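You operate a simulated robot arm through the tools that you are given. There is no shell and no other tool. Be economical: measure what you need, move in short steps, check, and stop when the job is done.

You are at the controls of a simulated two-armed robot. One attempt, no reset.

## Task
Pick up the tall blue cup with one hand, pass it to the other hand and put it on the top of the brown tile. Put the grey foam block on the right end of the near bench. Put the grey felt pad on the blue sheet. Take the dark grey cube and put it on the green mat. Close the lower small drawer. Take the orange reel and leave it on the right end of the near bench. Open the beige oven door. Do these in any order. Set down upright: tall blue cup.

Only the result counts: the job must be done as asked and must still hold three seconds after the hand-in. Knocking over, shifting, dropping, spilling or breaking anything else fails it. Flat cloth is picked up by pressing the open fingertips on it (5 to 10 N) and closing them slowly along it; thin cloth reads only 2 to 8 mm in the jaws.

## Robot
Two 7-joint arms with two-finger grippers on one trunk, on a base that drives. Base frame: it is fixed to the floor where the robot stands at the start and does not move with it; the origin is under the middle of the robot, x ahead of it, y to its left, z up. Units: mm, rad, N and s.
The left shoulder is at the start at [40, 170, 1148], the right one opposite. With the tool pointing down near the work surface each hand reaches from about 180 to 660 mm from the robot's upright axis, wherever it stands, measured 20 degrees to its own side. Places, roughly: beige oven door [1500, -3300, 1000]; blue sheet (8x14x1 cm) [-8200, 500, 1000]; dark grey cube (4x4x3 cm) [-8500, 900, 1000]; green mat [-9500, -2300, 800]; grey felt pad (5x8x3 cm) [-7800, 900, 900]; grey foam block (4x4x3 cm) [-9600, -900, 800]; lower small drawer [-5200, -3500, 800]; orange reel (8x8x4 cm) [-9400, -4000, 800]; right end of the near bench [-8000, 100, 900]; tall blue cup (7x7x10 cm) [500, 100, 800]; top of the brown tile (20x15 cm) [4060, -2760, 800]. Payload 2.69 kg a hand.
The tool frame of a hand sits at the grasp point between the pads (the TCP): z along the fingers, y along the line on which they close. The tips reach 20 mm beyond it. The gripper opens to 100 mm. The gripper's body begins 63 mm behind the TCP.
Orientation is that of the tool frame in the base frame, as a unit quaternion [x, y, z, w]. With the fingers straight down and closing along the base's y, the tool's x points along the base's -x, its y along +y and its z along -z.

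## Interface
- The arms move only by the tool jog_arm. It takes "left_rows", "right_rows" or both (then of equal length, played together; a hand with none holds still); each is a list of rows, each a list of 3 entries, a list of its own where there are three numbers: the shift along the tool's x, y, z in mm, then the turn, a rotation vector about the tool's x, y, z in rad, then the finger opening in mm, from 0 to 100. In form: [[[x, y, z], [ax, ay, az], claw], ...]. A call has 1 to 8 rows; each row shifts and turns the commanded pose from where the row before left it, along the tool's axes as they then stand. Rows are played at 5 a second. More than 50 mm and 0.15 rad between two rows, or a gripper value outside its range, and nothing of the call is played. A pose out of reach is approached as far as the arm can. The call stops where the force on the tool passes 40 N (or 10 N more than at its start, if that is more) or the arm is blocked; 0.2 s more then pass. Each finger travels about 108 mm/s and halts on what it meets, pressing with about 26 N; the grip force reading is that of the motor and also rises with nothing between the fingers. The clock runs only during rows and for 0.2 s after the last one: add rows that do not move to give the fingers time. The reply holds the time, the measured pose of the TCP, the force on the tool along the base axes, the opening and the grip force, in the units named above and with some noise, with the torque about the TCP (base axes, N m) and any sound that the robot's microphone picked up.
- Cameras (640 x 400 px; columns grow to the right, rows downward): "scene" is now at [178.5, 21.5, 1072.8]; the picture's right is [0.24, -0.97, -0.00], its down [-0.24, -0.06, -0.97] and it looks along [0.94, 0.23, -0.25] (base axes); focal length 214 px, centre (320, 200). "left" rides on the left gripper at [70, 19, -99] in its tool frame; the picture's right is [-0.26, 0.97, 0.00], its down [-0.75, -0.20, -0.63] and it looks along [-0.61, -0.16, 0.78] (tool axes); focal length 230 px, centre (320, 200). "right" rides on the right gripper at [70, -19, -99] in its tool frame; the picture's right is [0.26, 0.97, 0.00], its down [-0.75, 0.20, -0.63] and it looks along [-0.61, 0.16, 0.78] (tool axes); focal length 230 px, centre (320, 200). There is no depth. A picture from a camera that has moved, and an enlarged one, comes with that camera's place and axes in the base frame and with its lens.
- capture(camera): a new picture of that camera. The clock stands still meanwhile.
- raise_lower(by): slides the trunk up (or, below 0, down) by that many mm; the arms and the scene camera ride with it, the base frame stays. It gives what a move gives, with no picture.
- roll_base(legs): drives the robot by 1 to 6 legs, each [ahead, turn to the left] in mm and rad, along the robot's own axes; the way and the turn of a leg run together, so that a leg with both is an arc; at most 1500 mm and 3.142 rad a leg. The arms and the cameras ride along, it lands a little off, and it stops where it bumps. It gives what a move gives.
- head_to(pan, tilt): turns the head with the scene camera to pan (to the left, within 1.047 rad either way) and tilt (down, from -0.506 to 1.204), counted from straight ahead of the robot. It gives what a move gives.
- inspect(camera, box): a new picture of the part [left, top, right, bottom] of that camera's present view, enlarged. The clock stands still meanwhile.
- hand_in(): hands the job in; it is judged then, once.

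Go step by step. Nothing tells you exact positions but the pictures and the camera data: compare them with the known pose of the tool, close in by small moves and look again before you grip or let go. The budget is 196 turns and 176 pictures, counting those below and the enlarged ones. Unless the task says otherwise, let go and move clear before handing in.

The tools are called after "Emit:" as name(argument=value, ...) on one line, values as JSON. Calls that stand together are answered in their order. jog_arm: Moves the arms, as the interface text tells. Its arguments: {"type":"object","properties":{"left_rows":{"type":"array","items":{"type":"array"}},"right_rows":{"type":"array","items":{"type":"array"}}},"required":[]} The other tools are called the same way: raise_lower (by) slides the trunk up or down; roll_base (legs) drives the base; head_to (pan, tilt) turns the head that bears the scene camera; capture (camera) takes a picture; inspect (camera, box) takes an enlarged picture of a part of a camera's view; hand_in () hands the job in.

At the start:

```text
t: 0.0
left_position: [429.4, 306.0, 1023.0]
left_ee_rot: [-0.001, 1.0, 0.0, -0.001]
left_wrist_force: [0.2, -0.4, 1.0]
left_wrist_torque: [-0.01, -0.01, 0.0]
left_gripper_width: 100.2
left_grasp_force: 0.1
right_position: [355.9, -80.2, 1011.4]
right_ee_rot: [0.001, 1.0, 0.0, 0.0]
right_wrist_force: [-0.6, -0.5, 0.9]
right_wrist_torque: [0.01, 0.0, -0.02]
right_gripper_width: 100.2
right_grasp_force: 0.1
trunk travel left (down, up): [-375.0, 315.0]
robot x, y, heading: [1.3, -3.1, 0.003]
head pan, tilt: [0.243, 0.234]
```

scene: 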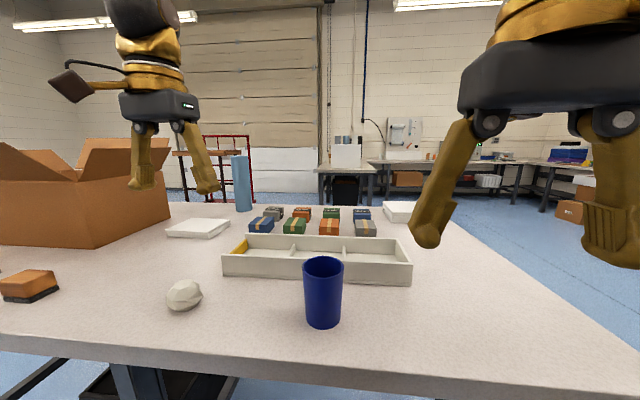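
right: 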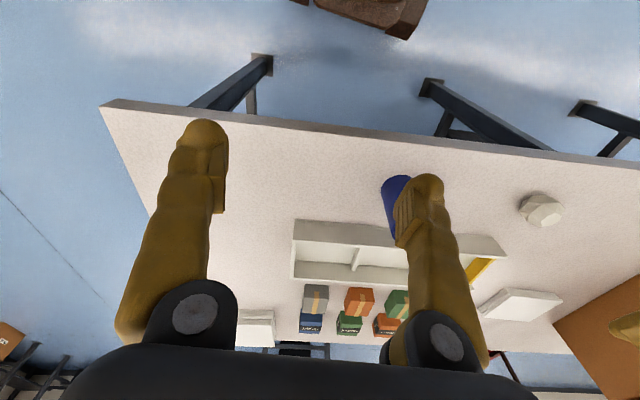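
left: 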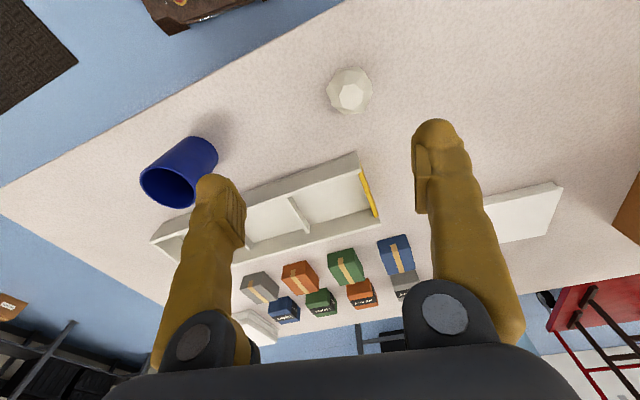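

The cup looks to stand at about [466, 86], with its top near z 895 and the table near 795. I'll turn the right hand so its fingers close along base x for a grip from above, leaving room for the left hand to take the cup later.

Emit:
jog_arm(right_rows=[[[0, 0, 0], [0, 0, -0.15], 100], [[0, 0, 0], [0, 0, -0.15], 100], [[0, 0, 0], [0, 0, -0.15], 100], [[0, 0, 0], [0, 0, -0.15], 100], [[0, 0, 0], [0, 0, -0.15], 100], [[0, 0, 0], [0, 0, -0.15], 100], [[0, 0, 0], [0, 0, -0.15], 100], [[0, 0, 0], [0, 0, -0.15], 100]], left_rows=[[[0, -20, -20], [0, 0, 0], 100], [[0, 20, 0], [0, 0, 0], 100], [[0, 20, 0], [0, 0, 0], 100], [[0, 20, 0], [0, 0, 0], 100], [[0, 0, 0], [0, 0, 0], 100], [[0, 0, 0], [0, 0, 0], 100], [[0, 0, 0], [0, 0, 0], 100], [[0, 0, 0], [0, 0, 0], 100]])

Emit:
jog_arm(right_rows=[[[0, 0, 0], [0, 0, -0.125], 100], [[0, 0, 0], [0, 0, -0.125], 100], [[0, 0, 0], [0, 0, -0.12], 100], [[0, 0, 0], [0, 0, 0], 100]])

Emit:
capture(camera="right")

```text
t: 1.8
left_position: [412.9, 345.6, 1050.2]
left_ee_rot: [0.0, 1.0, 0.0, 0.006]
left_wrist_force: [-0.3, -1.3, 0.9]
left_wrist_torque: [0.03, 0.0, -0.01]
left_gripper_width: 99.8
left_grasp_force: 0.1
right_position: [340.9, -81.2, 1015.7]
right_ee_rot: [-0.566, 0.824, -0.004, 0.005]
right_wrist_force: [0.3, 0.5, 0.1]
right_wrist_torque: [0.02, -0.01, -0.03]
right_gripper_width: 100.1
right_grasp_force: 0.1
trunk travel left (down, up): [-375.0, 315.0]
robot x, y, heading: [1.6, -2.0, -0.002]
head pan, tilt: [0.243, 0.234]
```

```text
t: 2.8
left_position: [414.1, 346.8, 1049.8]
left_ee_rot: [0.0, 1.0, 0.0, 0.008]
left_wrist_force: [0.3, -0.1, -0.5]
left_wrist_torque: [-0.03, 0.01, 0.01]
left_gripper_width: 99.9
left_grasp_force: 0.0
right_position: [340.1, -81.6, 1017.1]
right_ee_rot: [-0.707, 0.707, -0.006, 0.004]
right_wrist_force: [-0.4, -0.3, 0.0]
right_wrist_torque: [0.02, 0.01, 0.0]
right_gripper_width: 100.0
right_grasp_force: 0.1
trunk travel left (down, up): [-375.0, 315.0]
robot x, y, heading: [0.7, 0.3, 0.0]
head pan, tilt: [0.243, 0.234]
```

```text
172 pictures are left
camera right: at [357.4, -150.4, 1116.2], right [-0.97, -0.26, -0.01], down [-0.21, 0.75, 0.63], along [-0.15, 0.61, -0.78], focal length 230 px, centre (320, 200)
```

right: 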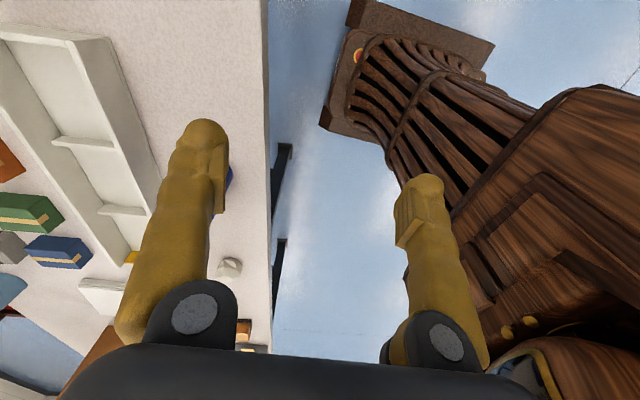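

The right hand is turned as planned; now I'll bring it near the cup and look.

Emit:
jog_arm(right_rows=[[[-30, -31, 0], [0, 0, 0], 100], [[-30, -32, 0], [0, 0, 0], 100], [[-30, -32, 0], [0, 0, 0], 100], [[-31, -31, 0], [0, 0, 0], 100], [[0, 0, 0], [0, 0, 0], 100]])

Emit:
capture(camera="right")

Emit:
capture(camera="scene")

```text
t: 4.0
left_position: [414.4, 345.1, 1049.5]
left_ee_rot: [0.0, 1.0, 0.0, 0.008]
left_wrist_force: [-0.6, 0.0, -0.5]
left_wrist_torque: [0.02, 0.01, -0.01]
left_gripper_width: 99.9
left_grasp_force: 0.0
right_position: [465.2, 40.2, 1019.5]
right_ee_rot: [-0.707, 0.707, -0.005, 0.006]
right_wrist_force: [0.2, -0.7, 0.1]
right_wrist_torque: [-0.01, -0.01, 0.0]
right_gripper_width: 100.0
right_grasp_force: 0.0
trunk travel left (down, up): [-375.0, 315.0]
robot x, y, heading: [-1.0, 0.1, 0.008]
head pan, tilt: [0.243, 0.234]
```

```text
171 pictures are left
camera right: at [483.2, -29.5, 1119.2], right [-0.97, -0.26, -0.01], down [-0.21, 0.75, 0.63], along [-0.15, 0.61, -0.78], focal length 230 px, centre (320, 200)
```

right: 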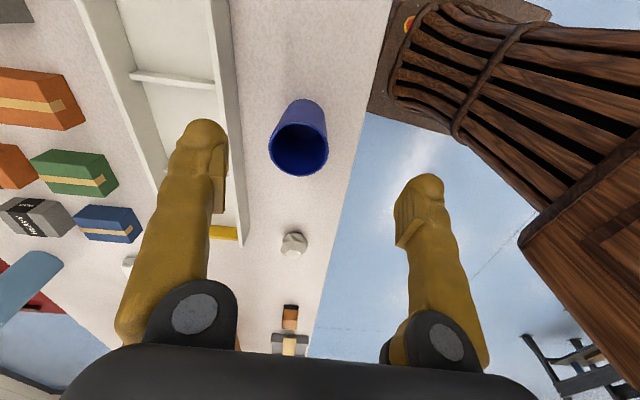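

```text
170 pictures are left
camera scene: at [178.1, 21.2, 1072.9], right [0.24, -0.97, 0.0], down [-0.24, -0.06, -0.97], along [0.94, 0.23, -0.25], focal length 214 px, centre (320, 200)
```

scene: 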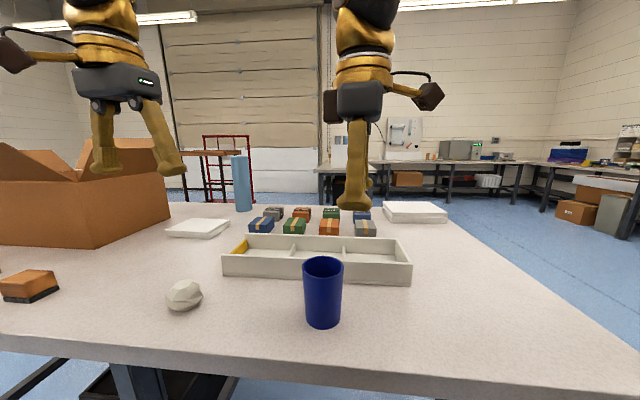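

The rim seems to be at about [477, 87, 890]. I'll move over it, go down to just above the rim and check again.

Emit:
jog_arm(right_rows=[[[-47, -12, 0], [0, 0, 0], 100], [[0, 0, 45], [0, 0, 0], 100], [[0, 0, 44], [0, 0, 0], 100], [[0, 0, 0], [0, 0, 0], 100]])

Emit:
capture(camera="right")

Emit:
capture(camera="scene")

```text
t: 5.2
left_position: [393.6, 343.9, 1058.1]
left_ee_rot: [0.0, 1.0, -0.001, 0.019]
left_wrist_force: [-0.7, -0.1, -0.7]
left_wrist_torque: [0.01, -0.09, 0.0]
left_gripper_width: 99.9
left_grasp_force: 0.1
right_position: [483.6, 63.7, 949.9]
right_ee_rot: [-0.679, 0.733, 0.007, 0.026]
right_wrist_force: [-0.8, 0.9, 0.4]
right_wrist_torque: [0.0, -0.06, 0.0]
right_gripper_width: 100.2
right_grasp_force: 0.0
trunk travel left (down, up): [-375.0, 315.0]
robot x, y, heading: [2.1, 1.2, 0.005]
head pan, tilt: [0.243, 0.234]
stopped in row 4 (right hand): the arm was blocked; the commanded pose is now the measured one
```

```text
169 pictures are left
camera right: at [494.9, -11.6, 1046.3], right [-0.98, -0.18, -0.04], down [-0.16, 0.73, 0.66], along [-0.09, 0.65, -0.75], focal length 230 px, centre (320, 200)
```

right: 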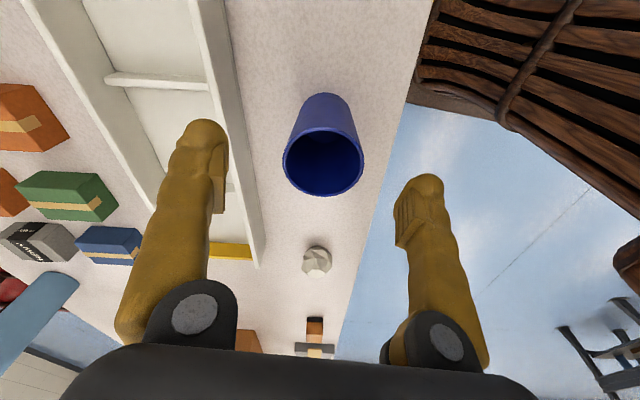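

```text
168 pictures are left
camera scene: at [175.1, 20.9, 1073.5], right [0.24, -0.97, 0.0], down [-0.24, -0.05, -0.97], along [0.94, 0.23, -0.24], focal length 214 px, centre (320, 200)
```

scene: 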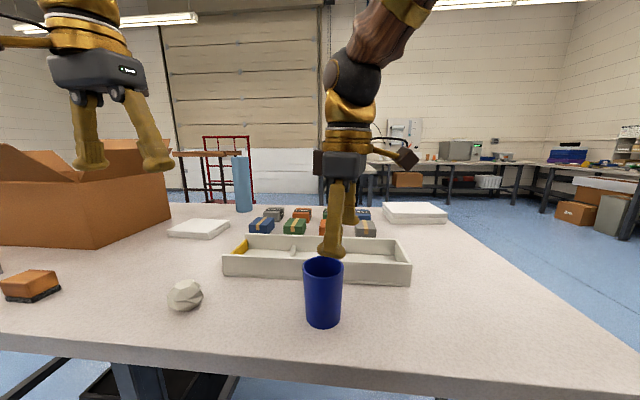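

The right arm ran into a limit reaching across the middle, while the cup is on the left's side. I'll back the right hand out and use the left hand as the picker.

Emit:
jog_arm(right_rows=[[[0, 0, -40], [0, 0, 0], 100], [[20, 20, -30], [0, 0, 0], 100], [[40, 25, 0], [0, 0, 0], 100], [[45, 25, 0], [0, 0, 0], 100], [[45, 25, 0], [0, 0, 0], 100], [[45, 25, 0], [0, 0, 0], 100], [[0, 0, 0], [0, 0, 0], 100]])

Emit:
jog_arm(left_rows=[[[0, 0, 0], [0, 0, 0.15], 100], [[0, 0, 0], [0, 0, 0.15], 100], [[0, 0, 0], [0, 0, 0.15], 100], [[0, 0, 0], [0, 0, 0.15], 100], [[0, 0, 0], [0, 0, 0.15], 100], [[0, 0, 0], [0, 0, 0.15], 100], [[0, 0, 0], [0, 0, 0.15], 100], [[0, 0, 0], [0, 0, 0.15], 100]], right_rows=[[[0, 0, 0], [0, 0, 0.15], 100], [[0, 0, 0], [0, 0, 0.15], 100], [[0, 0, 0], [0, 0, 0.15], 100], [[0, 0, 0], [0, 0, 0.15], 100], [[0, 0, 0], [0, 0, 0.15], 100], [[0, 0, 0], [0, 0, 0.15], 100], [[0, 0, 0], [0, 0, 0.15], 100], [[0, 0, 0], [0, 0, 0.15], 100]])

Emit:
jog_arm(left_rows=[[[0, 0, 0], [0, 0, 0.125], 100], [[0, 0, 0], [0, 0, 0.125], 100], [[0, 0, 0], [0, 0, 0.12], 100], [[0, 0, 0], [0, 0, 0], 100]], right_rows=[[[0, 0, 0], [0, 0, 0.125], 100], [[0, 0, 0], [0, 0, 0.125], 100], [[0, 0, 0], [0, 0, 0.05], 100], [[0, 0, 0], [0, 0, 0], 100]])

```text
refused: row 4 steps farther than a row can; nothing moved
```

```text
t: 7.2
left_position: [376.9, 344.2, 1064.0]
left_ee_rot: [0.565, 0.825, 0.014, 0.023]
left_wrist_force: [-1.2, -0.3, 0.1]
left_wrist_torque: [0.03, -0.09, 0.0]
left_gripper_width: 100.0
left_grasp_force: 0.1
right_position: [490.2, 44.4, 977.7]
right_ee_rot: [-0.112, 0.992, 0.048, 0.032]
right_wrist_force: [-1.3, -0.1, -0.1]
right_wrist_torque: [0.0, -0.09, 0.03]
right_gripper_width: 100.0
right_grasp_force: 0.1
trunk travel left (down, up): [-375.0, 315.0]
robot x, y, heading: [-2.7, -2.8, -0.001]
head pan, tilt: [0.243, 0.234]
stopped in row 8 (right hand): the arm was blocked; the commanded pose is now the measured one
```

```text
t: 8.2
left_position: [382.6, 345.4, 1061.4]
left_ee_rot: [0.707, 0.706, 0.015, 0.017]
left_wrist_force: [-0.1, 1.0, -0.2]
left_wrist_torque: [0.01, 0.02, 0.02]
left_gripper_width: 100.0
left_grasp_force: 0.0
right_position: [504.0, 36.3, 988.1]
right_ee_rot: [0.054, 0.996, 0.07, 0.024]
right_wrist_force: [0.3, -0.2, 0.5]
right_wrist_torque: [0.01, 0.01, 0.02]
right_gripper_width: 99.9
right_grasp_force: 0.0
trunk travel left (down, up): [-375.0, 315.0]
robot x, y, heading: [-0.5, -0.2, -0.0]
head pan, tilt: [0.243, 0.234]
```

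The right hand is still over the cup area; I'll back it out in smaller steps and straighten it.

Emit:
jog_arm(right_rows=[[[10, -20, -25], [0, 0, 0], 100], [[28, -30, 0], [0.07, 0.02, -0.05], 100], [[28, -30, 0], [0.07, 0.03, -0.05], 100], [[28, -30, 0], [0, 0, 0], 100], [[28, -30, 0], [0, 0, 0], 100], [[28, -30, 0], [0, 0, 0], 100], [[0, -40, 0], [0, 0, 0], 100], [[0, 0, 0], [0, 0, 0], 100]])

Emit:
capture(camera="left")

```text
t: 10.0
left_position: [381.8, 345.7, 1061.5]
left_ee_rot: [0.707, 0.707, 0.016, 0.018]
left_wrist_force: [0.2, 0.4, 0.5]
left_wrist_torque: [-0.02, -0.03, 0.0]
left_gripper_width: 99.9
left_grasp_force: 0.1
right_position: [341.6, -163.5, 996.6]
right_ee_rot: [-0.015, 1.0, -0.02, -0.001]
right_wrist_force: [-0.7, 0.9, -0.2]
right_wrist_torque: [0.0, 0.04, 0.04]
right_gripper_width: 100.1
right_grasp_force: 0.2
trunk travel left (down, up): [-375.0, 315.0]
robot x, y, heading: [0.2, 2.7, -0.005]
head pan, tilt: [0.243, 0.234]
```

```text
167 pictures are left
camera left: at [395.1, 416.3, 1161.3], right [0.96, -0.26, 0.05], down [-0.23, -0.75, 0.62], along [-0.13, -0.61, -0.78], focal length 230 px, centre (320, 200)
```

left: 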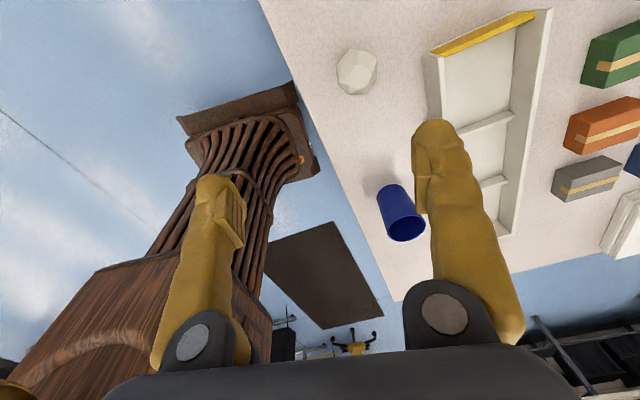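

The left hand is clear to approach; I'll move it to the cup's left and look.

Emit:
jog_arm(left_rows=[[[-36, 16, 0], [0.048, 0, 0], 100], [[-36, 16, 0], [0, 0, 0], 100], [[-36, 16, 10], [0, 0, 0], 100], [[-36, 16, 20], [0, 0, 0], 100], [[-36, 16, 20], [0, 0, 0], 100], [[-36, 15, 15], [0, 0, 0], 100], [[0, 0, 0], [0, 0, 0], 100]])

Emit:
capture(camera="left")

```text
t: 11.6
left_position: [475.7, 129.1, 997.9]
left_ee_rot: [0.707, 0.707, -0.001, 0.002]
left_wrist_force: [0.5, -0.2, -0.4]
left_wrist_torque: [0.03, -0.01, 0.01]
left_gripper_width: 99.9
left_grasp_force: 0.3
right_position: [341.1, -162.0, 997.5]
right_ee_rot: [-0.015, 1.0, -0.02, -0.001]
right_wrist_force: [-0.9, 0.1, 0.2]
right_wrist_torque: [-0.01, 0.04, -0.01]
right_gripper_width: 99.7
right_grasp_force: 0.1
trunk travel left (down, up): [-375.0, 315.0]
robot x, y, heading: [-2.9, 1.1, 0.001]
head pan, tilt: [0.243, 0.234]
```

```text
166 pictures are left
camera left: at [494.8, 199.2, 1095.9], right [0.97, -0.26, 0.0], down [-0.2, -0.75, 0.63], along [-0.16, -0.61, -0.77], focal length 230 px, centre (320, 200)
```

left: 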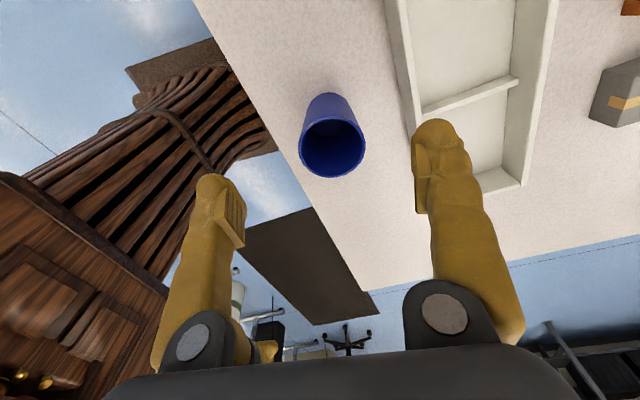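

Rim estimated at about [480, 92]. I'll centre over it, lower to just above, and check.

Emit:
jog_arm(left_rows=[[[-37, 4, 0], [0, 0, 0], 100], [[0, 0, 35], [0, 0, 0], 100], [[0, 0, 35], [0, 0, 0], 100], [[0, 0, 0], [0, 0, 0], 100]])

Emit:
capture(camera="left")

Emit:
capture(camera="scene")

```text
t: 12.6
left_position: [479.6, 92.4, 928.1]
left_ee_rot: [0.707, 0.707, 0.0, 0.001]
left_wrist_force: [-0.5, -0.2, -1.1]
left_wrist_torque: [0.0, 0.0, 0.05]
left_gripper_width: 100.1
left_grasp_force: 0.1
right_position: [341.4, -163.3, 996.0]
right_ee_rot: [-0.015, 1.0, -0.02, 0.0]
right_wrist_force: [-1.0, 0.0, -0.2]
right_wrist_torque: [-0.01, 0.0, 0.04]
right_gripper_width: 100.0
right_grasp_force: 0.0
trunk travel left (down, up): [-375.0, 315.0]
robot x, y, heading: [-1.8, 2.2, -0.002]
head pan, tilt: [0.243, 0.234]
```

```text
165 pictures are left
camera left: at [498.3, 162.3, 1027.6], right [0.97, -0.26, 0.0], down [-0.2, -0.75, 0.63], along [-0.16, -0.61, -0.78], focal length 230 px, centre (320, 200)
```

left: 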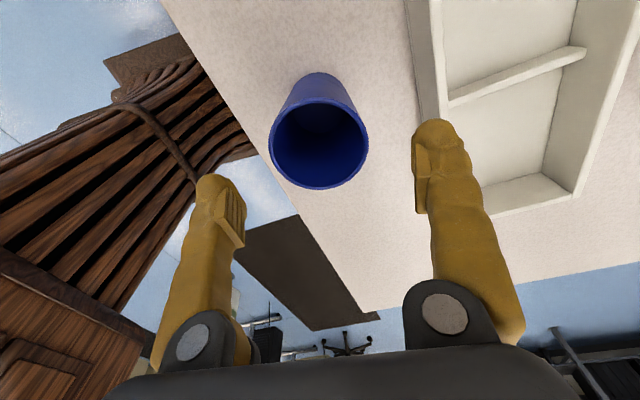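

```text
164 pictures are left
camera scene: at [178.3, 21.6, 1072.8], right [0.24, -0.97, 0.0], down [-0.24, -0.06, -0.97], along [0.94, 0.23, -0.25], focal length 214 px, centre (320, 200)
```

scene: 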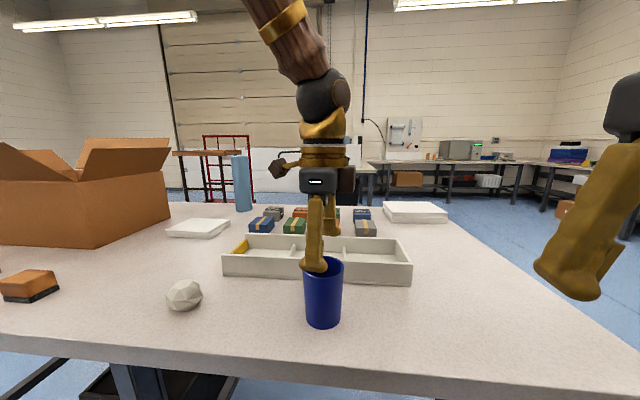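

The fingers straddle the rim at roughly [480, 91]. Going down and closing.

Emit:
jog_arm(left_rows=[[[0, 0, 28], [0, 0, 0], 100], [[0, 0, 28], [0, 0, 0], 100], [[0, 0, 0], [0, 0, 0], 80], [[0, 0, 0], [0, 0, 0], 60], [[0, 0, 0], [0, 0, 0], 50], [[0, 0, 0], [0, 0, 0], 50]])

Emit:
capture(camera="scene")

Emit:
capture(camera="left")

```text
t: 14.0
left_position: [480.9, 92.2, 872.7]
left_ee_rot: [0.707, 0.707, -0.001, -0.001]
left_wrist_force: [-1.0, -0.1, -0.3]
left_wrist_torque: [0.02, -0.03, 0.01]
left_gripper_width: 64.6
left_grasp_force: 26.1
right_position: [342.4, -164.3, 997.2]
right_ee_rot: [-0.015, 1.0, -0.02, -0.002]
right_wrist_force: [-0.1, -0.4, -1.1]
right_wrist_torque: [-0.01, 0.0, 0.0]
right_gripper_width: 100.0
right_grasp_force: 0.0
trunk travel left (down, up): [-375.0, 315.0]
robot x, y, heading: [-1.2, 2.4, -0.001]
head pan, tilt: [0.243, 0.234]
```

```text
163 pictures are left
camera scene: at [178.5, 21.5, 1072.8], right [0.24, -0.97, 0.0], down [-0.24, -0.06, -0.97], along [0.94, 0.23, -0.25], focal length 214 px, centre (320, 200)
```

scene: 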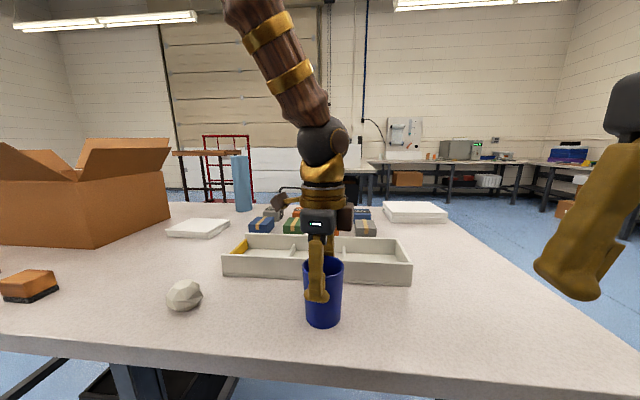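

```text
162 pictures are left
camera left: at [498.6, 162.7, 971.4], right [0.97, -0.26, 0.0], down [-0.2, -0.75, 0.63], along [-0.16, -0.61, -0.78], focal length 230 px, centre (320, 200)
```

left: 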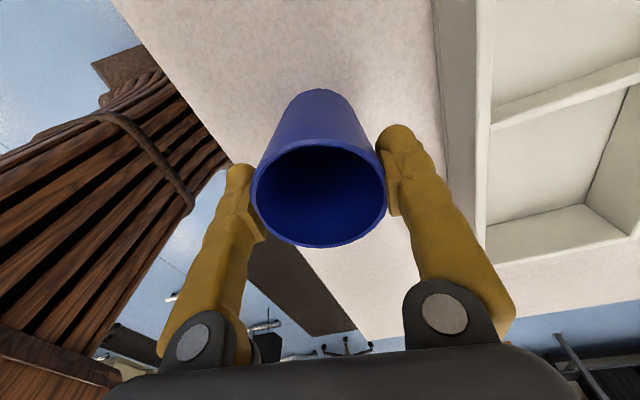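

The cup is gripped (65 mm). I'll lift it and bring it toward the middle while the right hand yaws to come from the right side.

Emit:
jog_arm(left_rows=[[[0, 0, -20], [0, 0, 0], 50], [[0, 0, -30], [0, 0, 0], 50], [[0, 0, -30], [0, 0, 0], 50], [[0, 0, -30], [0, 0, 0], 50], [[-20, -20, -20], [0, 0, 0], 50], [[-20, -20, 0], [0, 0, 0], 50], [[-20, -10, 0], [0, 0, 0], 50], [[0, 0, 0], [0, 0, 0], 50]], right_rows=[[[0, 0, 0], [0, 0, 0.15], 100], [[0, 0, 0], [0, 0, 0.15], 100], [[0, 0, 0], [0, 0, 0.15], 100], [[0, 0, 0], [0, 0, 0.15], 100], [[0, 0, 0], [0, 0, 0.15], 100], [[0, 0, 0], [0, 0, 0.15], 100], [[0, 0, 0], [0, 0, 0.15], 100], [[0, 0, 0], [0, 0, 0.15], 100]])

Emit:
jog_arm(right_rows=[[[0, 0, 0], [0, 0, 0.125], 100], [[0, 0, 0], [0, 0, 0.125], 100], [[0, 0, 0], [0, 0, 0.12], 100], [[0, 0, 0], [0, 0.15, 0], 100], [[0, 0, 0], [0, 0.15, 0], 100], [[0, 0, 0], [0, 0.15, 0], 100], [[0, 0, 0], [0, 0.15, 0], 100], [[0, 0, 0], [0, 0.15, 0], 100]])

Emit:
capture(camera="scene")

Emit:
capture(camera="right")

```text
t: 15.8
left_position: [430.9, 32.2, 1002.6]
left_ee_rot: [0.708, 0.707, 0.0, 0.001]
left_wrist_force: [-0.1, 0.6, -0.6]
left_wrist_torque: [-0.01, 0.03, 0.03]
left_gripper_width: 64.5
left_grasp_force: 26.5
right_position: [341.9, -163.3, 997.1]
right_ee_rot: [0.553, 0.833, -0.017, 0.011]
right_wrist_force: [-0.4, 0.7, 0.3]
right_wrist_torque: [-0.03, 0.0, 0.01]
right_gripper_width: 100.0
right_grasp_force: 0.1
trunk travel left (down, up): [-375.0, 315.0]
robot x, y, heading: [1.8, 2.5, -0.001]
head pan, tilt: [0.243, 0.234]
```

```text
t: 17.6
left_position: [430.5, 30.8, 1002.0]
left_ee_rot: [0.707, 0.707, -0.001, 0.0]
left_wrist_force: [-0.2, -0.1, 0.3]
left_wrist_torque: [0.04, 0.02, -0.01]
left_gripper_width: 64.5
left_grasp_force: 26.1
right_position: [339.4, -164.6, 997.6]
right_ee_rot: [0.653, 0.672, 0.242, -0.252]
right_wrist_force: [-0.4, -0.3, -0.3]
right_wrist_torque: [0.01, -0.02, 0.0]
right_gripper_width: 100.0
right_grasp_force: 0.0
trunk travel left (down, up): [-375.0, 315.0]
robot x, y, heading: [0.7, -1.4, -0.001]
head pan, tilt: [0.243, 0.234]
```

```text
161 pictures are left
camera scene: at [178.7, 20.5, 1072.8], right [0.24, -0.97, -0.01], down [-0.24, -0.05, -0.97], along [0.94, 0.23, -0.25], focal length 214 px, centre (320, 200)
```

scene: 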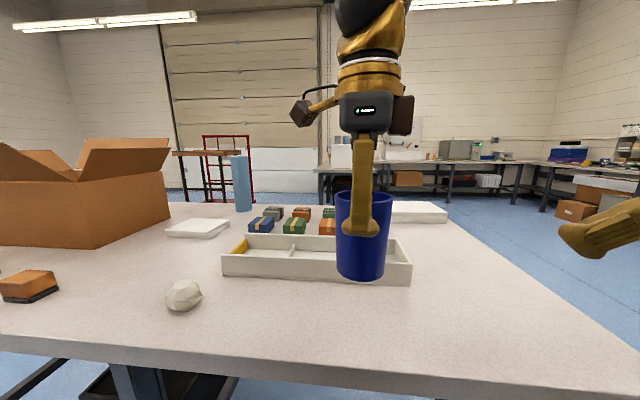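

```text
160 pictures are left
camera right: at [323.5, -177.2, 1117.3], right [0.96, 0.22, 0.17], down [0.23, -0.97, -0.02], along [0.16, 0.05, -0.99], focal length 230 px, centre (320, 200)
```

right: 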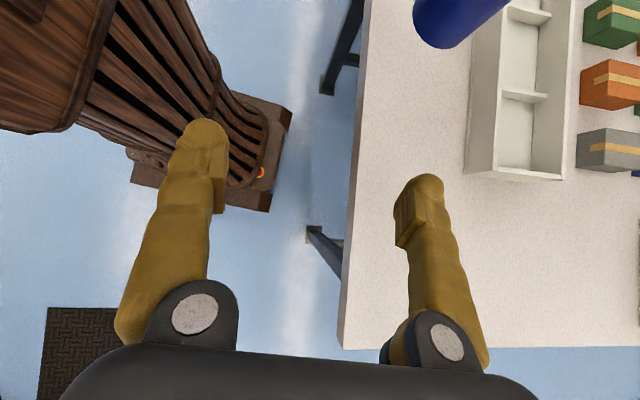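

Cup is held around z 913–1017. I'll tilt the right hand a bit flatter, line it up behind the cup's lower part, and look.

Emit:
jog_arm(right_rows=[[[0, 0, 0], [0, 0.13, 0], 100], [[0, 0, 0], [0, 0.13, 0], 100], [[17, 30, 19], [0, 0, 0], 100], [[17, 30, 19], [0, 0, 0], 100], [[18, 31, 19], [0, 0, 0], 100], [[0, 0, 0], [0, 0, 0], 100]])

Emit:
capture(camera="scene")

Emit:
capture(camera="right")

```text
t: 19.0
left_position: [429.8, 31.3, 1002.4]
left_ee_rot: [0.708, 0.707, -0.001, 0.001]
left_wrist_force: [-0.6, -0.1, -0.7]
left_wrist_torque: [-0.01, -0.03, -0.03]
left_gripper_width: 64.5
left_grasp_force: 25.7
right_position: [428.8, -83.9, 1007.8]
right_ee_rot: [0.616, 0.635, 0.324, -0.336]
right_wrist_force: [0.4, -0.7, -0.1]
right_wrist_torque: [0.05, 0.02, 0.0]
right_gripper_width: 100.1
right_grasp_force: 0.1
trunk travel left (down, up): [-375.0, 315.0]
robot x, y, heading: [-0.3, 0.1, 0.005]
head pan, tilt: [0.243, 0.234]
```

```text
159 pictures are left
camera scene: at [178.1, 21.1, 1072.9], right [0.24, -0.97, 0.0], down [-0.24, -0.06, -0.97], along [0.94, 0.23, -0.25], focal length 214 px, centre (320, 200)
```

scene: 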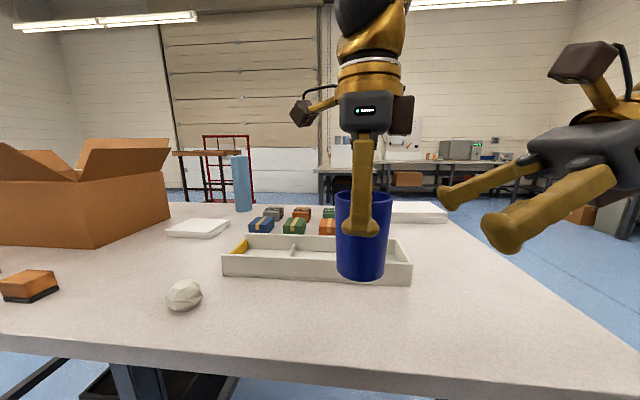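

```text
158 pictures are left
camera right: at [412.3, -127.0, 1121.4], right [0.96, 0.18, 0.21], down [0.23, -0.94, -0.26], along [0.15, 0.3, -0.94], focal length 230 px, centre (320, 200)
```

right: 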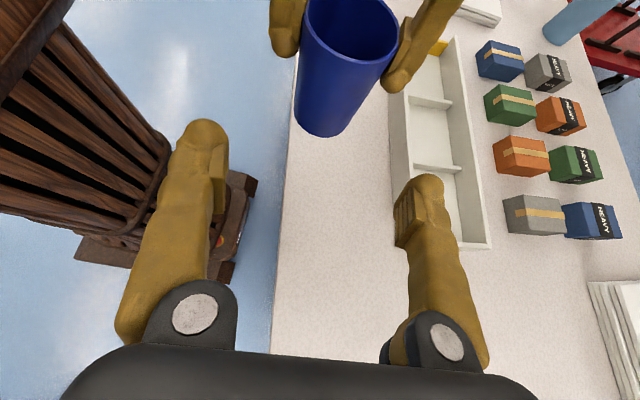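

Alignment is good. I'll flatten the tilt slightly for camera clearance, then slide in along the fingers around the cup's lower half.

Emit:
jog_arm(right_rows=[[[0, 0, 0], [0, 0.13, 0], 100], [[-14, 0, 0], [0, 0, 0], 100], [[0, 0, 25], [0, 0, 0], 100], [[0, 0, 25], [0, 0, 0], 100], [[0, 0, 25], [0, 0, 0], 100], [[0, 0, 24], [0, 0, 0], 100], [[0, 0, 24], [0, 0, 0], 100], [[0, 0, 0], [0, 0, 0], 100]])

Emit:
capture(camera="scene")

Emit:
capture(camera="right")

```text
t: 20.8
left_position: [429.5, 32.3, 1002.7]
left_ee_rot: [0.707, 0.707, 0.0, 0.001]
left_wrist_force: [1.2, -0.2, -0.2]
left_wrist_torque: [0.02, 0.01, 0.02]
left_gripper_width: 64.5
left_grasp_force: 25.8
right_position: [426.9, 18.7, 940.8]
right_ee_rot: [0.594, 0.612, 0.363, -0.376]
right_wrist_force: [0.6, 0.2, -0.3]
right_wrist_torque: [0.0, -0.02, -0.02]
right_gripper_width: 99.9
right_grasp_force: 0.0
trunk travel left (down, up): [-375.0, 315.0]
robot x, y, heading: [1.9, -0.0, -0.005]
head pan, tilt: [0.243, 0.234]
```

```text
157 pictures are left
camera scene: at [178.4, 21.3, 1072.8], right [0.24, -0.97, 0.0], down [-0.24, -0.06, -0.97], along [0.94, 0.23, -0.25], focal length 214 px, centre (320, 200)
```

scene: 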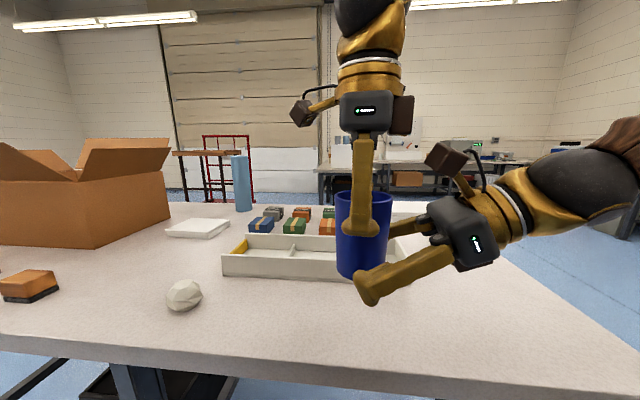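

```text
156 pictures are left
camera right: at [410.5, -38.5, 1047.4], right [0.96, 0.15, 0.23], down [0.23, -0.89, -0.38], along [0.15, 0.42, -0.9], focal length 230 px, centre (320, 200)
```

right: 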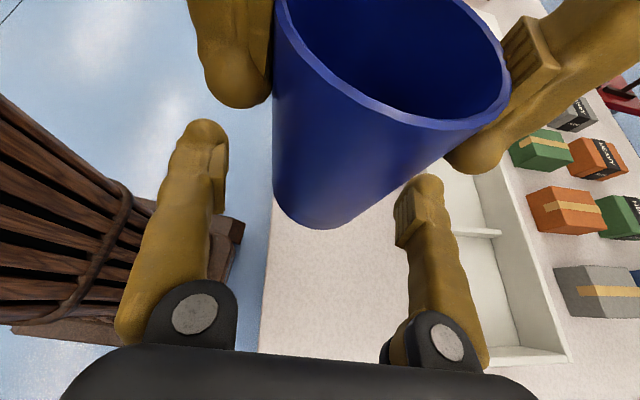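

The right fingers straddle the lower cup. I'll advance a little, close on it, and check the grip.

Emit:
jog_arm(right_rows=[[[0, 3, 8], [0, 0, 0], 100], [[0, 0, 0], [0, 0, 0], 80], [[0, 0, 0], [0, 0, 0], 65], [[0, 0, 0], [0, 0, 0], 50], [[0, 0, 0], [0, 0, 0], 40], [[0, 0, 0], [0, 0, 0], 40]])

Emit:
capture(camera="scene")

```text
t: 22.2
left_position: [431.1, 31.6, 1002.4]
left_ee_rot: [0.707, 0.707, -0.001, 0.001]
left_wrist_force: [0.1, -0.4, -0.8]
left_wrist_torque: [0.02, -0.16, 0.08]
left_gripper_width: 64.3
left_grasp_force: 26.2
right_position: [430.1, 25.3, 936.4]
right_ee_rot: [0.593, 0.612, 0.363, -0.376]
right_wrist_force: [0.6, 0.7, 0.1]
right_wrist_torque: [-0.02, 0.17, -0.11]
right_gripper_width: 58.5
right_grasp_force: 26.0
trunk travel left (down, up): [-375.0, 315.0]
robot x, y, heading: [-1.0, 2.4, 0.003]
head pan, tilt: [0.243, 0.234]
```

```text
155 pictures are left
camera scene: at [178.6, 21.4, 1072.8], right [0.24, -0.97, 0.0], down [-0.24, -0.06, -0.97], along [0.94, 0.23, -0.25], focal length 214 px, centre (320, 200)
```

scene: 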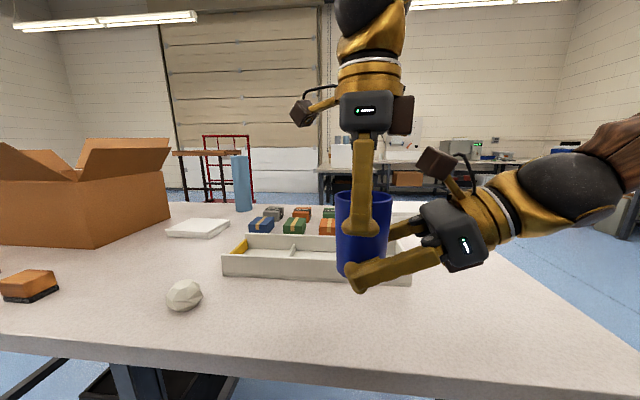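

Both hands hold the cup (right 58 mm, 26 N). Releasing with the left and lifting it straight away.

Emit:
jog_arm(left_rows=[[[0, 0, 0], [0, 0, 0], 75], [[0, 0, 0], [0, 0, 0], 95], [[0, 0, -20], [0, 0, 0], 95], [[0, 0, -40], [0, 0, 0], 95], [[0, 0, -40], [0, 0, 0], 95], [[20, 0, -20], [0, 0, 0], 95], [[45, 0, 0], [0, 0, 0], 95], [[45, 0, 0], [0, 0, 0], 95]])

Emit:
capture(camera="scene")

```text
t: 24.0
left_position: [430.9, 142.5, 1124.3]
left_ee_rot: [0.707, 0.707, -0.001, 0.001]
left_wrist_force: [0.1, 0.2, -0.1]
left_wrist_torque: [-0.03, 0.04, 0.0]
left_gripper_width: 95.1
left_grasp_force: 0.0
right_position: [430.4, 25.7, 936.2]
right_ee_rot: [0.594, 0.613, 0.363, -0.375]
right_wrist_force: [-0.7, 0.8, 1.0]
right_wrist_torque: [0.01, 0.02, 0.01]
right_gripper_width: 58.3
right_grasp_force: 25.8
trunk travel left (down, up): [-375.0, 315.0]
robot x, y, heading: [-2.0, -0.7, 0.001]
head pan, tilt: [0.243, 0.234]
```

```text
154 pictures are left
camera scene: at [178.4, 22.2, 1072.8], right [0.24, -0.97, 0.0], down [-0.24, -0.06, -0.97], along [0.94, 0.23, -0.25], focal length 214 px, centre (320, 200)
```

scene: 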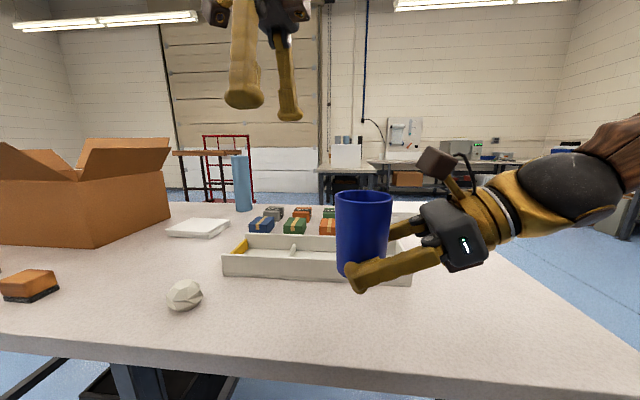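

The handover worked. Now I'll look around to plan the drive.

Emit:
head_to(pan=-0.5, tilt=0.25)

Emit:
capture(camera="scene")

Emit:
jog_arm(left_rows=[[[0, 0, 0], [0, 0, -0.15], 95], [[0, 0, 0], [0, 0, -0.15], 95], [[0, 0, 0], [0, 0, -0.15], 95], [[0, 0, 0], [0, 0, -0.15], 95], [[0, 0, 0], [0, 0, -0.15], 95], [[0, 0, 0], [0, 0, -0.15], 95], [[0, 0, 0], [0, 0, -0.15], 95], [[0, 0, 0], [0, 0, -0.15], 95]])

Emit:
jog_arm(left_rows=[[[0, 0, 0], [0, 0, -0.125], 95], [[0, 0, 0], [0, 0, -0.125], 95], [[0, 0, 0], [0, 0, -0.12], 95], [[20, 40, 0], [0, 0, 0], 95], [[20, 40, 0], [0, 0, 0], 95], [[20, 40, 0], [0, 0, 0], 95], [[0, 0, 0], [0, 0, 0], 95]])

Emit:
head_to(pan=-1.04, tilt=0.25)

Emit:
capture(camera="scene")

```text
t: 25.1
left_position: [429.9, 141.1, 1123.1]
left_ee_rot: [0.707, 0.707, -0.001, 0.001]
left_wrist_force: [-0.1, 0.3, -0.2]
left_wrist_torque: [-0.01, 0.01, -0.02]
left_gripper_width: 94.9
left_grasp_force: 0.0
right_position: [429.1, 27.1, 937.0]
right_ee_rot: [0.594, 0.612, 0.364, -0.376]
right_wrist_force: [0.0, 0.4, 0.6]
right_wrist_torque: [-0.02, 0.02, -0.02]
right_gripper_width: 58.4
right_grasp_force: 25.4
trunk travel left (down, up): [-375.0, 315.0]
robot x, y, heading: [-0.9, 1.7, -0.002]
head pan, tilt: [-0.499, 0.25]
```

```text
153 pictures are left
camera scene: at [169.9, -45.5, 1071.5], right [-0.48, -0.88, 0.01], down [-0.23, 0.12, -0.97], along [0.85, -0.46, -0.26], focal length 214 px, centre (320, 200)
```

scene: 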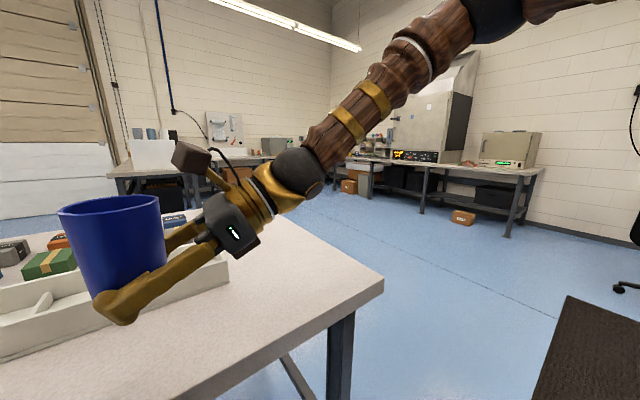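

```text
t: 26.9
left_position: [428.8, 142.5, 1122.5]
left_ee_rot: [0.184, 0.983, -0.001, 0.0]
left_wrist_force: [-0.5, 0.2, 0.0]
left_wrist_torque: [0.0, -0.04, -0.01]
left_gripper_width: 94.8
left_grasp_force: 0.0
right_position: [429.4, 25.6, 936.7]
right_ee_rot: [0.594, 0.612, 0.362, -0.376]
right_wrist_force: [0.3, -1.5, 0.5]
right_wrist_torque: [0.03, 0.02, -0.02]
right_gripper_width: 58.3
right_grasp_force: 25.8
trunk travel left (down, up): [-375.0, 315.0]
robot x, y, heading: [-2.1, -0.1, 0.002]
head pan, tilt: [-0.499, 0.25]
```

```text
t: 28.5
left_position: [369.7, 261.1, 1114.1]
left_ee_rot: [0.0, 1.0, 0.001, -0.011]
left_wrist_force: [0.0, -0.7, 0.7]
left_wrist_torque: [0.13, 0.0, -0.04]
left_gripper_width: 95.1
left_grasp_force: 0.2
right_position: [429.7, 22.8, 936.5]
right_ee_rot: [0.593, 0.611, 0.364, -0.377]
right_wrist_force: [-0.1, -1.0, 0.4]
right_wrist_torque: [0.07, 0.02, 0.02]
right_gripper_width: 58.1
right_grasp_force: 26.2
trunk travel left (down, up): [-375.0, 315.0]
robot x, y, heading: [-0.9, 4.9, -0.001]
head pan, tilt: [-0.499, 0.25]
```

```text
t: 29.4
left_position: [369.3, 262.6, 1114.6]
left_ee_rot: [0.002, 1.0, -0.002, -0.011]
left_wrist_force: [0.0, -0.8, -0.2]
left_wrist_torque: [0.0, 0.01, 0.0]
left_gripper_width: 94.9
left_grasp_force: 0.0
right_position: [429.5, 27.8, 936.9]
right_ee_rot: [0.594, 0.612, 0.363, -0.376]
right_wrist_force: [0.5, -0.1, -0.4]
right_wrist_torque: [0.01, -0.02, 0.01]
right_gripper_width: 58.1
right_grasp_force: 25.8
trunk travel left (down, up): [-375.0, 315.0]
robot x, y, heading: [2.7, 1.0, 0.0]
head pan, tilt: [-1.04, 0.25]
```

```text
152 pictures are left
camera scene: at [135.2, -81.1, 1072.1], right [-0.86, -0.51, 0.01], down [-0.14, 0.21, -0.97], along [0.49, -0.84, -0.26], focal length 214 px, centre (320, 200)
```

scene: 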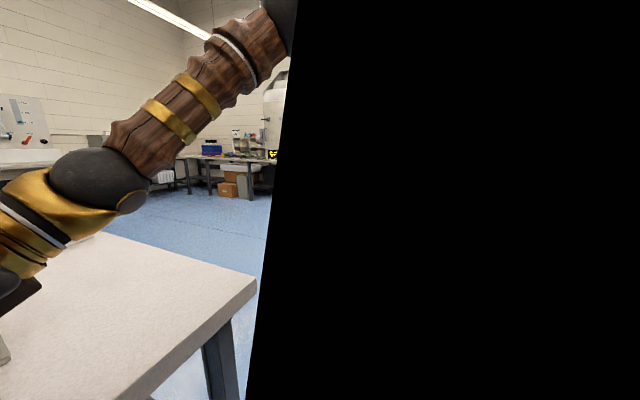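

The room's right-hand bench (oven and beyond) runs along y ≈ -3050 and the tile should be at its far end. I'll back off, turn right and drive out into the aisle.

Emit:
roll_base(legs=[[-350, 0], [0, -1.571], [1450, 0], [0, 1.571]])

Emit:
head_to(pan=-0.3, tilt=0.2)

Emit:
capture(camera="scene")

```text
t: 36.6
left_position: [-81.8, -372.2, 1093.6]
left_ee_rot: [0.704, 0.709, 0.034, -0.033]
left_wrist_force: [0.6, 1.0, 0.7]
left_wrist_torque: [-0.04, 0.09, 0.03]
left_gripper_width: 95.0
left_grasp_force: 0.1
right_position: [-317.9, -445.6, 952.5]
right_ee_rot: [0.854, 0.029, 0.52, 0.001]
right_wrist_force: [0.3, 0.8, 0.0]
right_wrist_torque: [-0.06, 0.07, -0.06]
right_gripper_width: 58.3
right_grasp_force: 26.3
trunk travel left (down, up): [-375.0, 315.0]
robot x, y, heading: [-339.0, -47.3, -1.597]
head pan, tilt: [-1.04, 0.25]
stopped in leg 3: the robot was blocked; the commanded pose is now the measured one
```

```text
t: 37.7
left_position: [-85.5, -375.1, 1095.6]
left_ee_rot: [0.705, 0.708, 0.035, -0.03]
left_wrist_force: [0.7, -0.4, 0.5]
left_wrist_torque: [0.01, 0.01, 0.0]
left_gripper_width: 94.8
left_grasp_force: 0.0
right_position: [-319.7, -447.6, 950.1]
right_ee_rot: [0.853, 0.028, 0.521, 0.0]
right_wrist_force: [-0.1, 0.0, 0.1]
right_wrist_torque: [-0.01, 0.0, -0.01]
right_gripper_width: 58.2
right_grasp_force: 25.9
trunk travel left (down, up): [-375.0, 315.0]
robot x, y, heading: [-337.6, -44.7, -1.595]
head pan, tilt: [-0.3, 0.201]
```

```text
151 pictures are left
camera scene: at [-375.3, -224.4, 1075.9], right [-0.95, 0.32, 0.01], down [0.06, 0.21, -0.98], along [-0.31, -0.93, -0.22], focal length 214 px, centre (320, 200)
```

scene: 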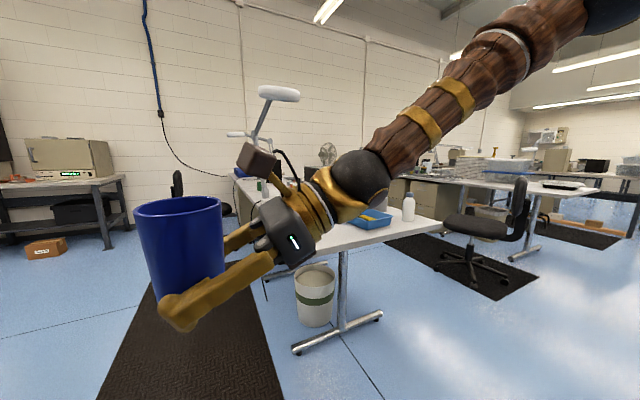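

The drive was blocked almost at once; I'll look down in front to see by what.

Emit:
head_to(pan=0.3, tilt=0.9)

Emit:
capture(camera="scene")

Emit:
capture(camera="left")

Emit:
capture(camera="right")

```text
t: 38.8
left_position: [-85.0, -374.7, 1094.6]
left_ee_rot: [0.704, 0.709, 0.034, -0.03]
left_wrist_force: [-0.2, 0.6, 0.5]
left_wrist_torque: [0.02, -0.02, 0.01]
left_gripper_width: 95.0
left_grasp_force: 0.1
right_position: [-320.4, -448.1, 951.0]
right_ee_rot: [0.853, 0.029, 0.52, 0.0]
right_wrist_force: [-1.5, -0.3, -1.0]
right_wrist_torque: [-0.02, 0.0, 0.02]
right_gripper_width: 58.1
right_grasp_force: 25.9
trunk travel left (down, up): [-375.0, 315.0]
robot x, y, heading: [-341.7, -42.7, -1.597]
head pan, tilt: [0.3, 0.901]
```

```text
150 pictures are left
camera scene: at [-325.0, -207.6, 1014.7], right [-0.96, -0.27, -0.01], down [-0.21, 0.76, -0.61], along [0.17, -0.58, -0.79], focal length 214 px, centre (320, 200)
```

scene: 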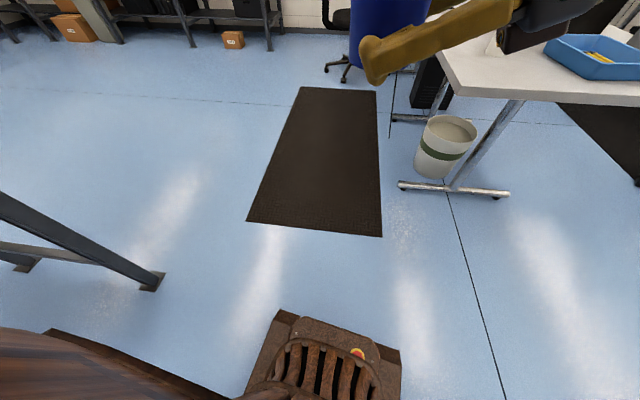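

```text
149 pictures are left
camera left: at [-67.5, -313.6, 1200.7], right [0.97, -0.25, -0.02], down [-0.2, -0.81, 0.56], along [-0.16, -0.54, -0.83], focal length 230 px, centre (320, 200)
```

left: 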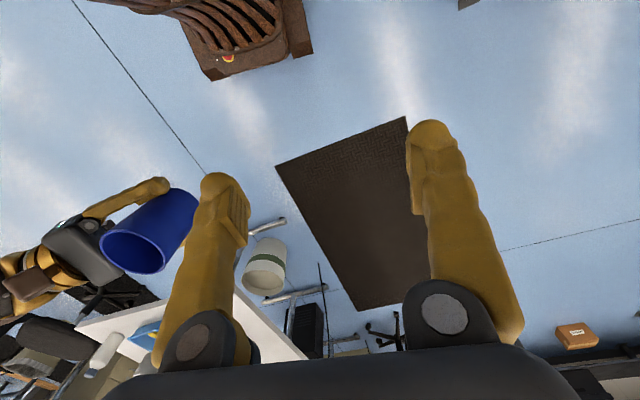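

```text
148 pictures are left
camera right: at [-377.6, -428.9, 1057.2], right [0.16, -0.95, 0.26], down [-0.89, -0.25, -0.37], along [0.42, -0.17, -0.89], focal length 230 px, centre (320, 200)
```

right: 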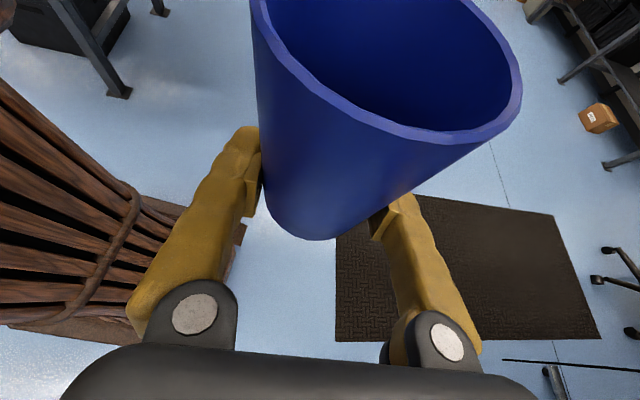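

Nothing on the floor is in the way, so I'll try a short forward leg and see how it responds.

Emit:
roll_base(legs=[[300, 0]])

```text
t: 40.8
left_position: [-93.2, -675.1, 1095.0]
left_ee_rot: [0.705, 0.708, 0.034, -0.03]
left_wrist_force: [-0.6, -0.9, -0.2]
left_wrist_torque: [0.05, 0.03, -0.01]
left_gripper_width: 95.1
left_grasp_force: 0.0
right_position: [-328.0, -748.4, 949.3]
right_ee_rot: [0.853, 0.028, 0.521, 0.0]
right_wrist_force: [-0.2, -0.4, -0.6]
right_wrist_torque: [0.0, -0.02, 0.02]
right_gripper_width: 58.0
right_grasp_force: 25.8
trunk travel left (down, up): [-375.0, 315.0]
robot x, y, heading: [-348.0, -345.3, -1.594]
head pan, tilt: [0.3, 0.901]
```

That worked. I'll try advancing onto the mat area in short legs, then turn left toward the far right bench.

Emit:
roll_base(legs=[[300, 0], [0, 1.03]])

Emit:
head_to(pan=0.3, tilt=0.4)

Emit:
capture(camera="scene")

```text
t: 45.3
left_position: [8.4, -589.5, 1071.7]
left_ee_rot: [0.301, 0.949, 0.027, -0.093]
left_wrist_force: [-0.9, 0.3, 0.0]
left_wrist_torque: [-0.02, -0.04, 0.0]
left_gripper_width: 95.0
left_grasp_force: 0.0
right_position: [-53.0, -833.6, 972.1]
right_ee_rot: [0.737, 0.434, 0.469, -0.22]
right_wrist_force: [-1.2, 1.0, -0.4]
right_wrist_torque: [-0.05, 0.01, 0.0]
right_gripper_width: 58.1
right_grasp_force: 25.7
trunk travel left (down, up): [-375.0, 315.0]
robot x, y, heading: [-362.6, -652.4, -0.637]
head pan, tilt: [0.3, 0.901]
stopped in leg 2: the robot was blocked; the commanded pose is now the measured one
```

```text
t: 46.2
left_position: [10.5, -591.9, 1071.2]
left_ee_rot: [0.3, 0.949, 0.027, -0.093]
left_wrist_force: [0.2, 0.4, 0.5]
left_wrist_torque: [0.02, -0.03, 0.01]
left_gripper_width: 94.9
left_grasp_force: 0.1
right_position: [-50.9, -837.2, 970.3]
right_ee_rot: [0.737, 0.433, 0.469, -0.221]
right_wrist_force: [0.0, -0.2, 0.4]
right_wrist_torque: [0.01, 0.02, 0.0]
right_gripper_width: 58.4
right_grasp_force: 26.2
trunk travel left (down, up): [-375.0, 315.0]
robot x, y, heading: [-359.3, -648.1, -0.637]
head pan, tilt: [0.3, 0.4]
```

```text
147 pictures are left
camera scene: at [-202.3, -734.3, 1057.3], right [-0.33, -0.94, -0.01], down [-0.38, 0.14, -0.91], along [0.86, -0.3, -0.41], focal length 214 px, centre (320, 200)
```

scene: 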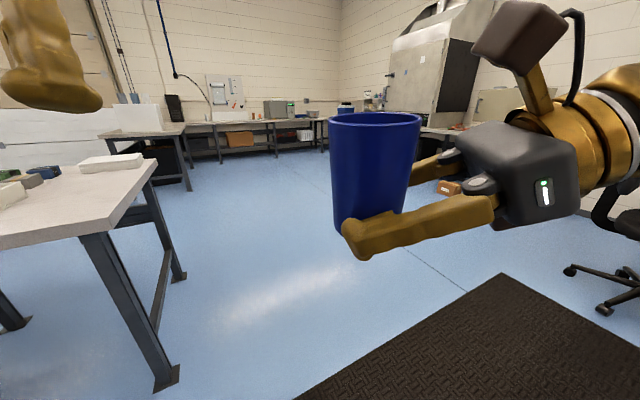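

The turn went nearly through. The way ahead to the right bench is open, so I'll keep going in moderate legs.

Emit:
roll_base(legs=[[500, 0], [500, 0], [500, 0]])

Emit:
capture(camera="scene")

```text
t: 54.2
left_position: [1218.7, -1473.9, 1070.4]
left_ee_rot: [0.298, 0.95, 0.026, -0.092]
left_wrist_force: [-0.5, -0.5, 0.1]
left_wrist_torque: [0.04, 0.0, 0.01]
left_gripper_width: 94.8
left_grasp_force: 0.1
right_position: [1158.4, -1718.5, 970.2]
right_ee_rot: [0.737, 0.434, 0.468, -0.221]
right_wrist_force: [0.5, 0.0, -0.1]
right_wrist_torque: [0.05, 0.04, 0.04]
right_gripper_width: 57.9
right_grasp_force: 25.4
trunk travel left (down, up): [-375.0, 315.0]
robot x, y, heading: [845.3, -1535.4, -0.633]
head pan, tilt: [0.3, 0.4]
```

```text
146 pictures are left
camera scene: at [1006.6, -1617.7, 1057.3], right [-0.32, -0.95, -0.01], down [-0.38, 0.14, -0.91], along [0.87, -0.29, -0.4], focal length 214 px, centre (320, 200)
```

scene: 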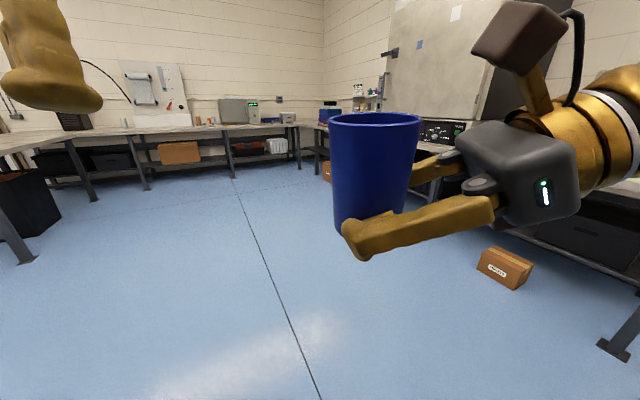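

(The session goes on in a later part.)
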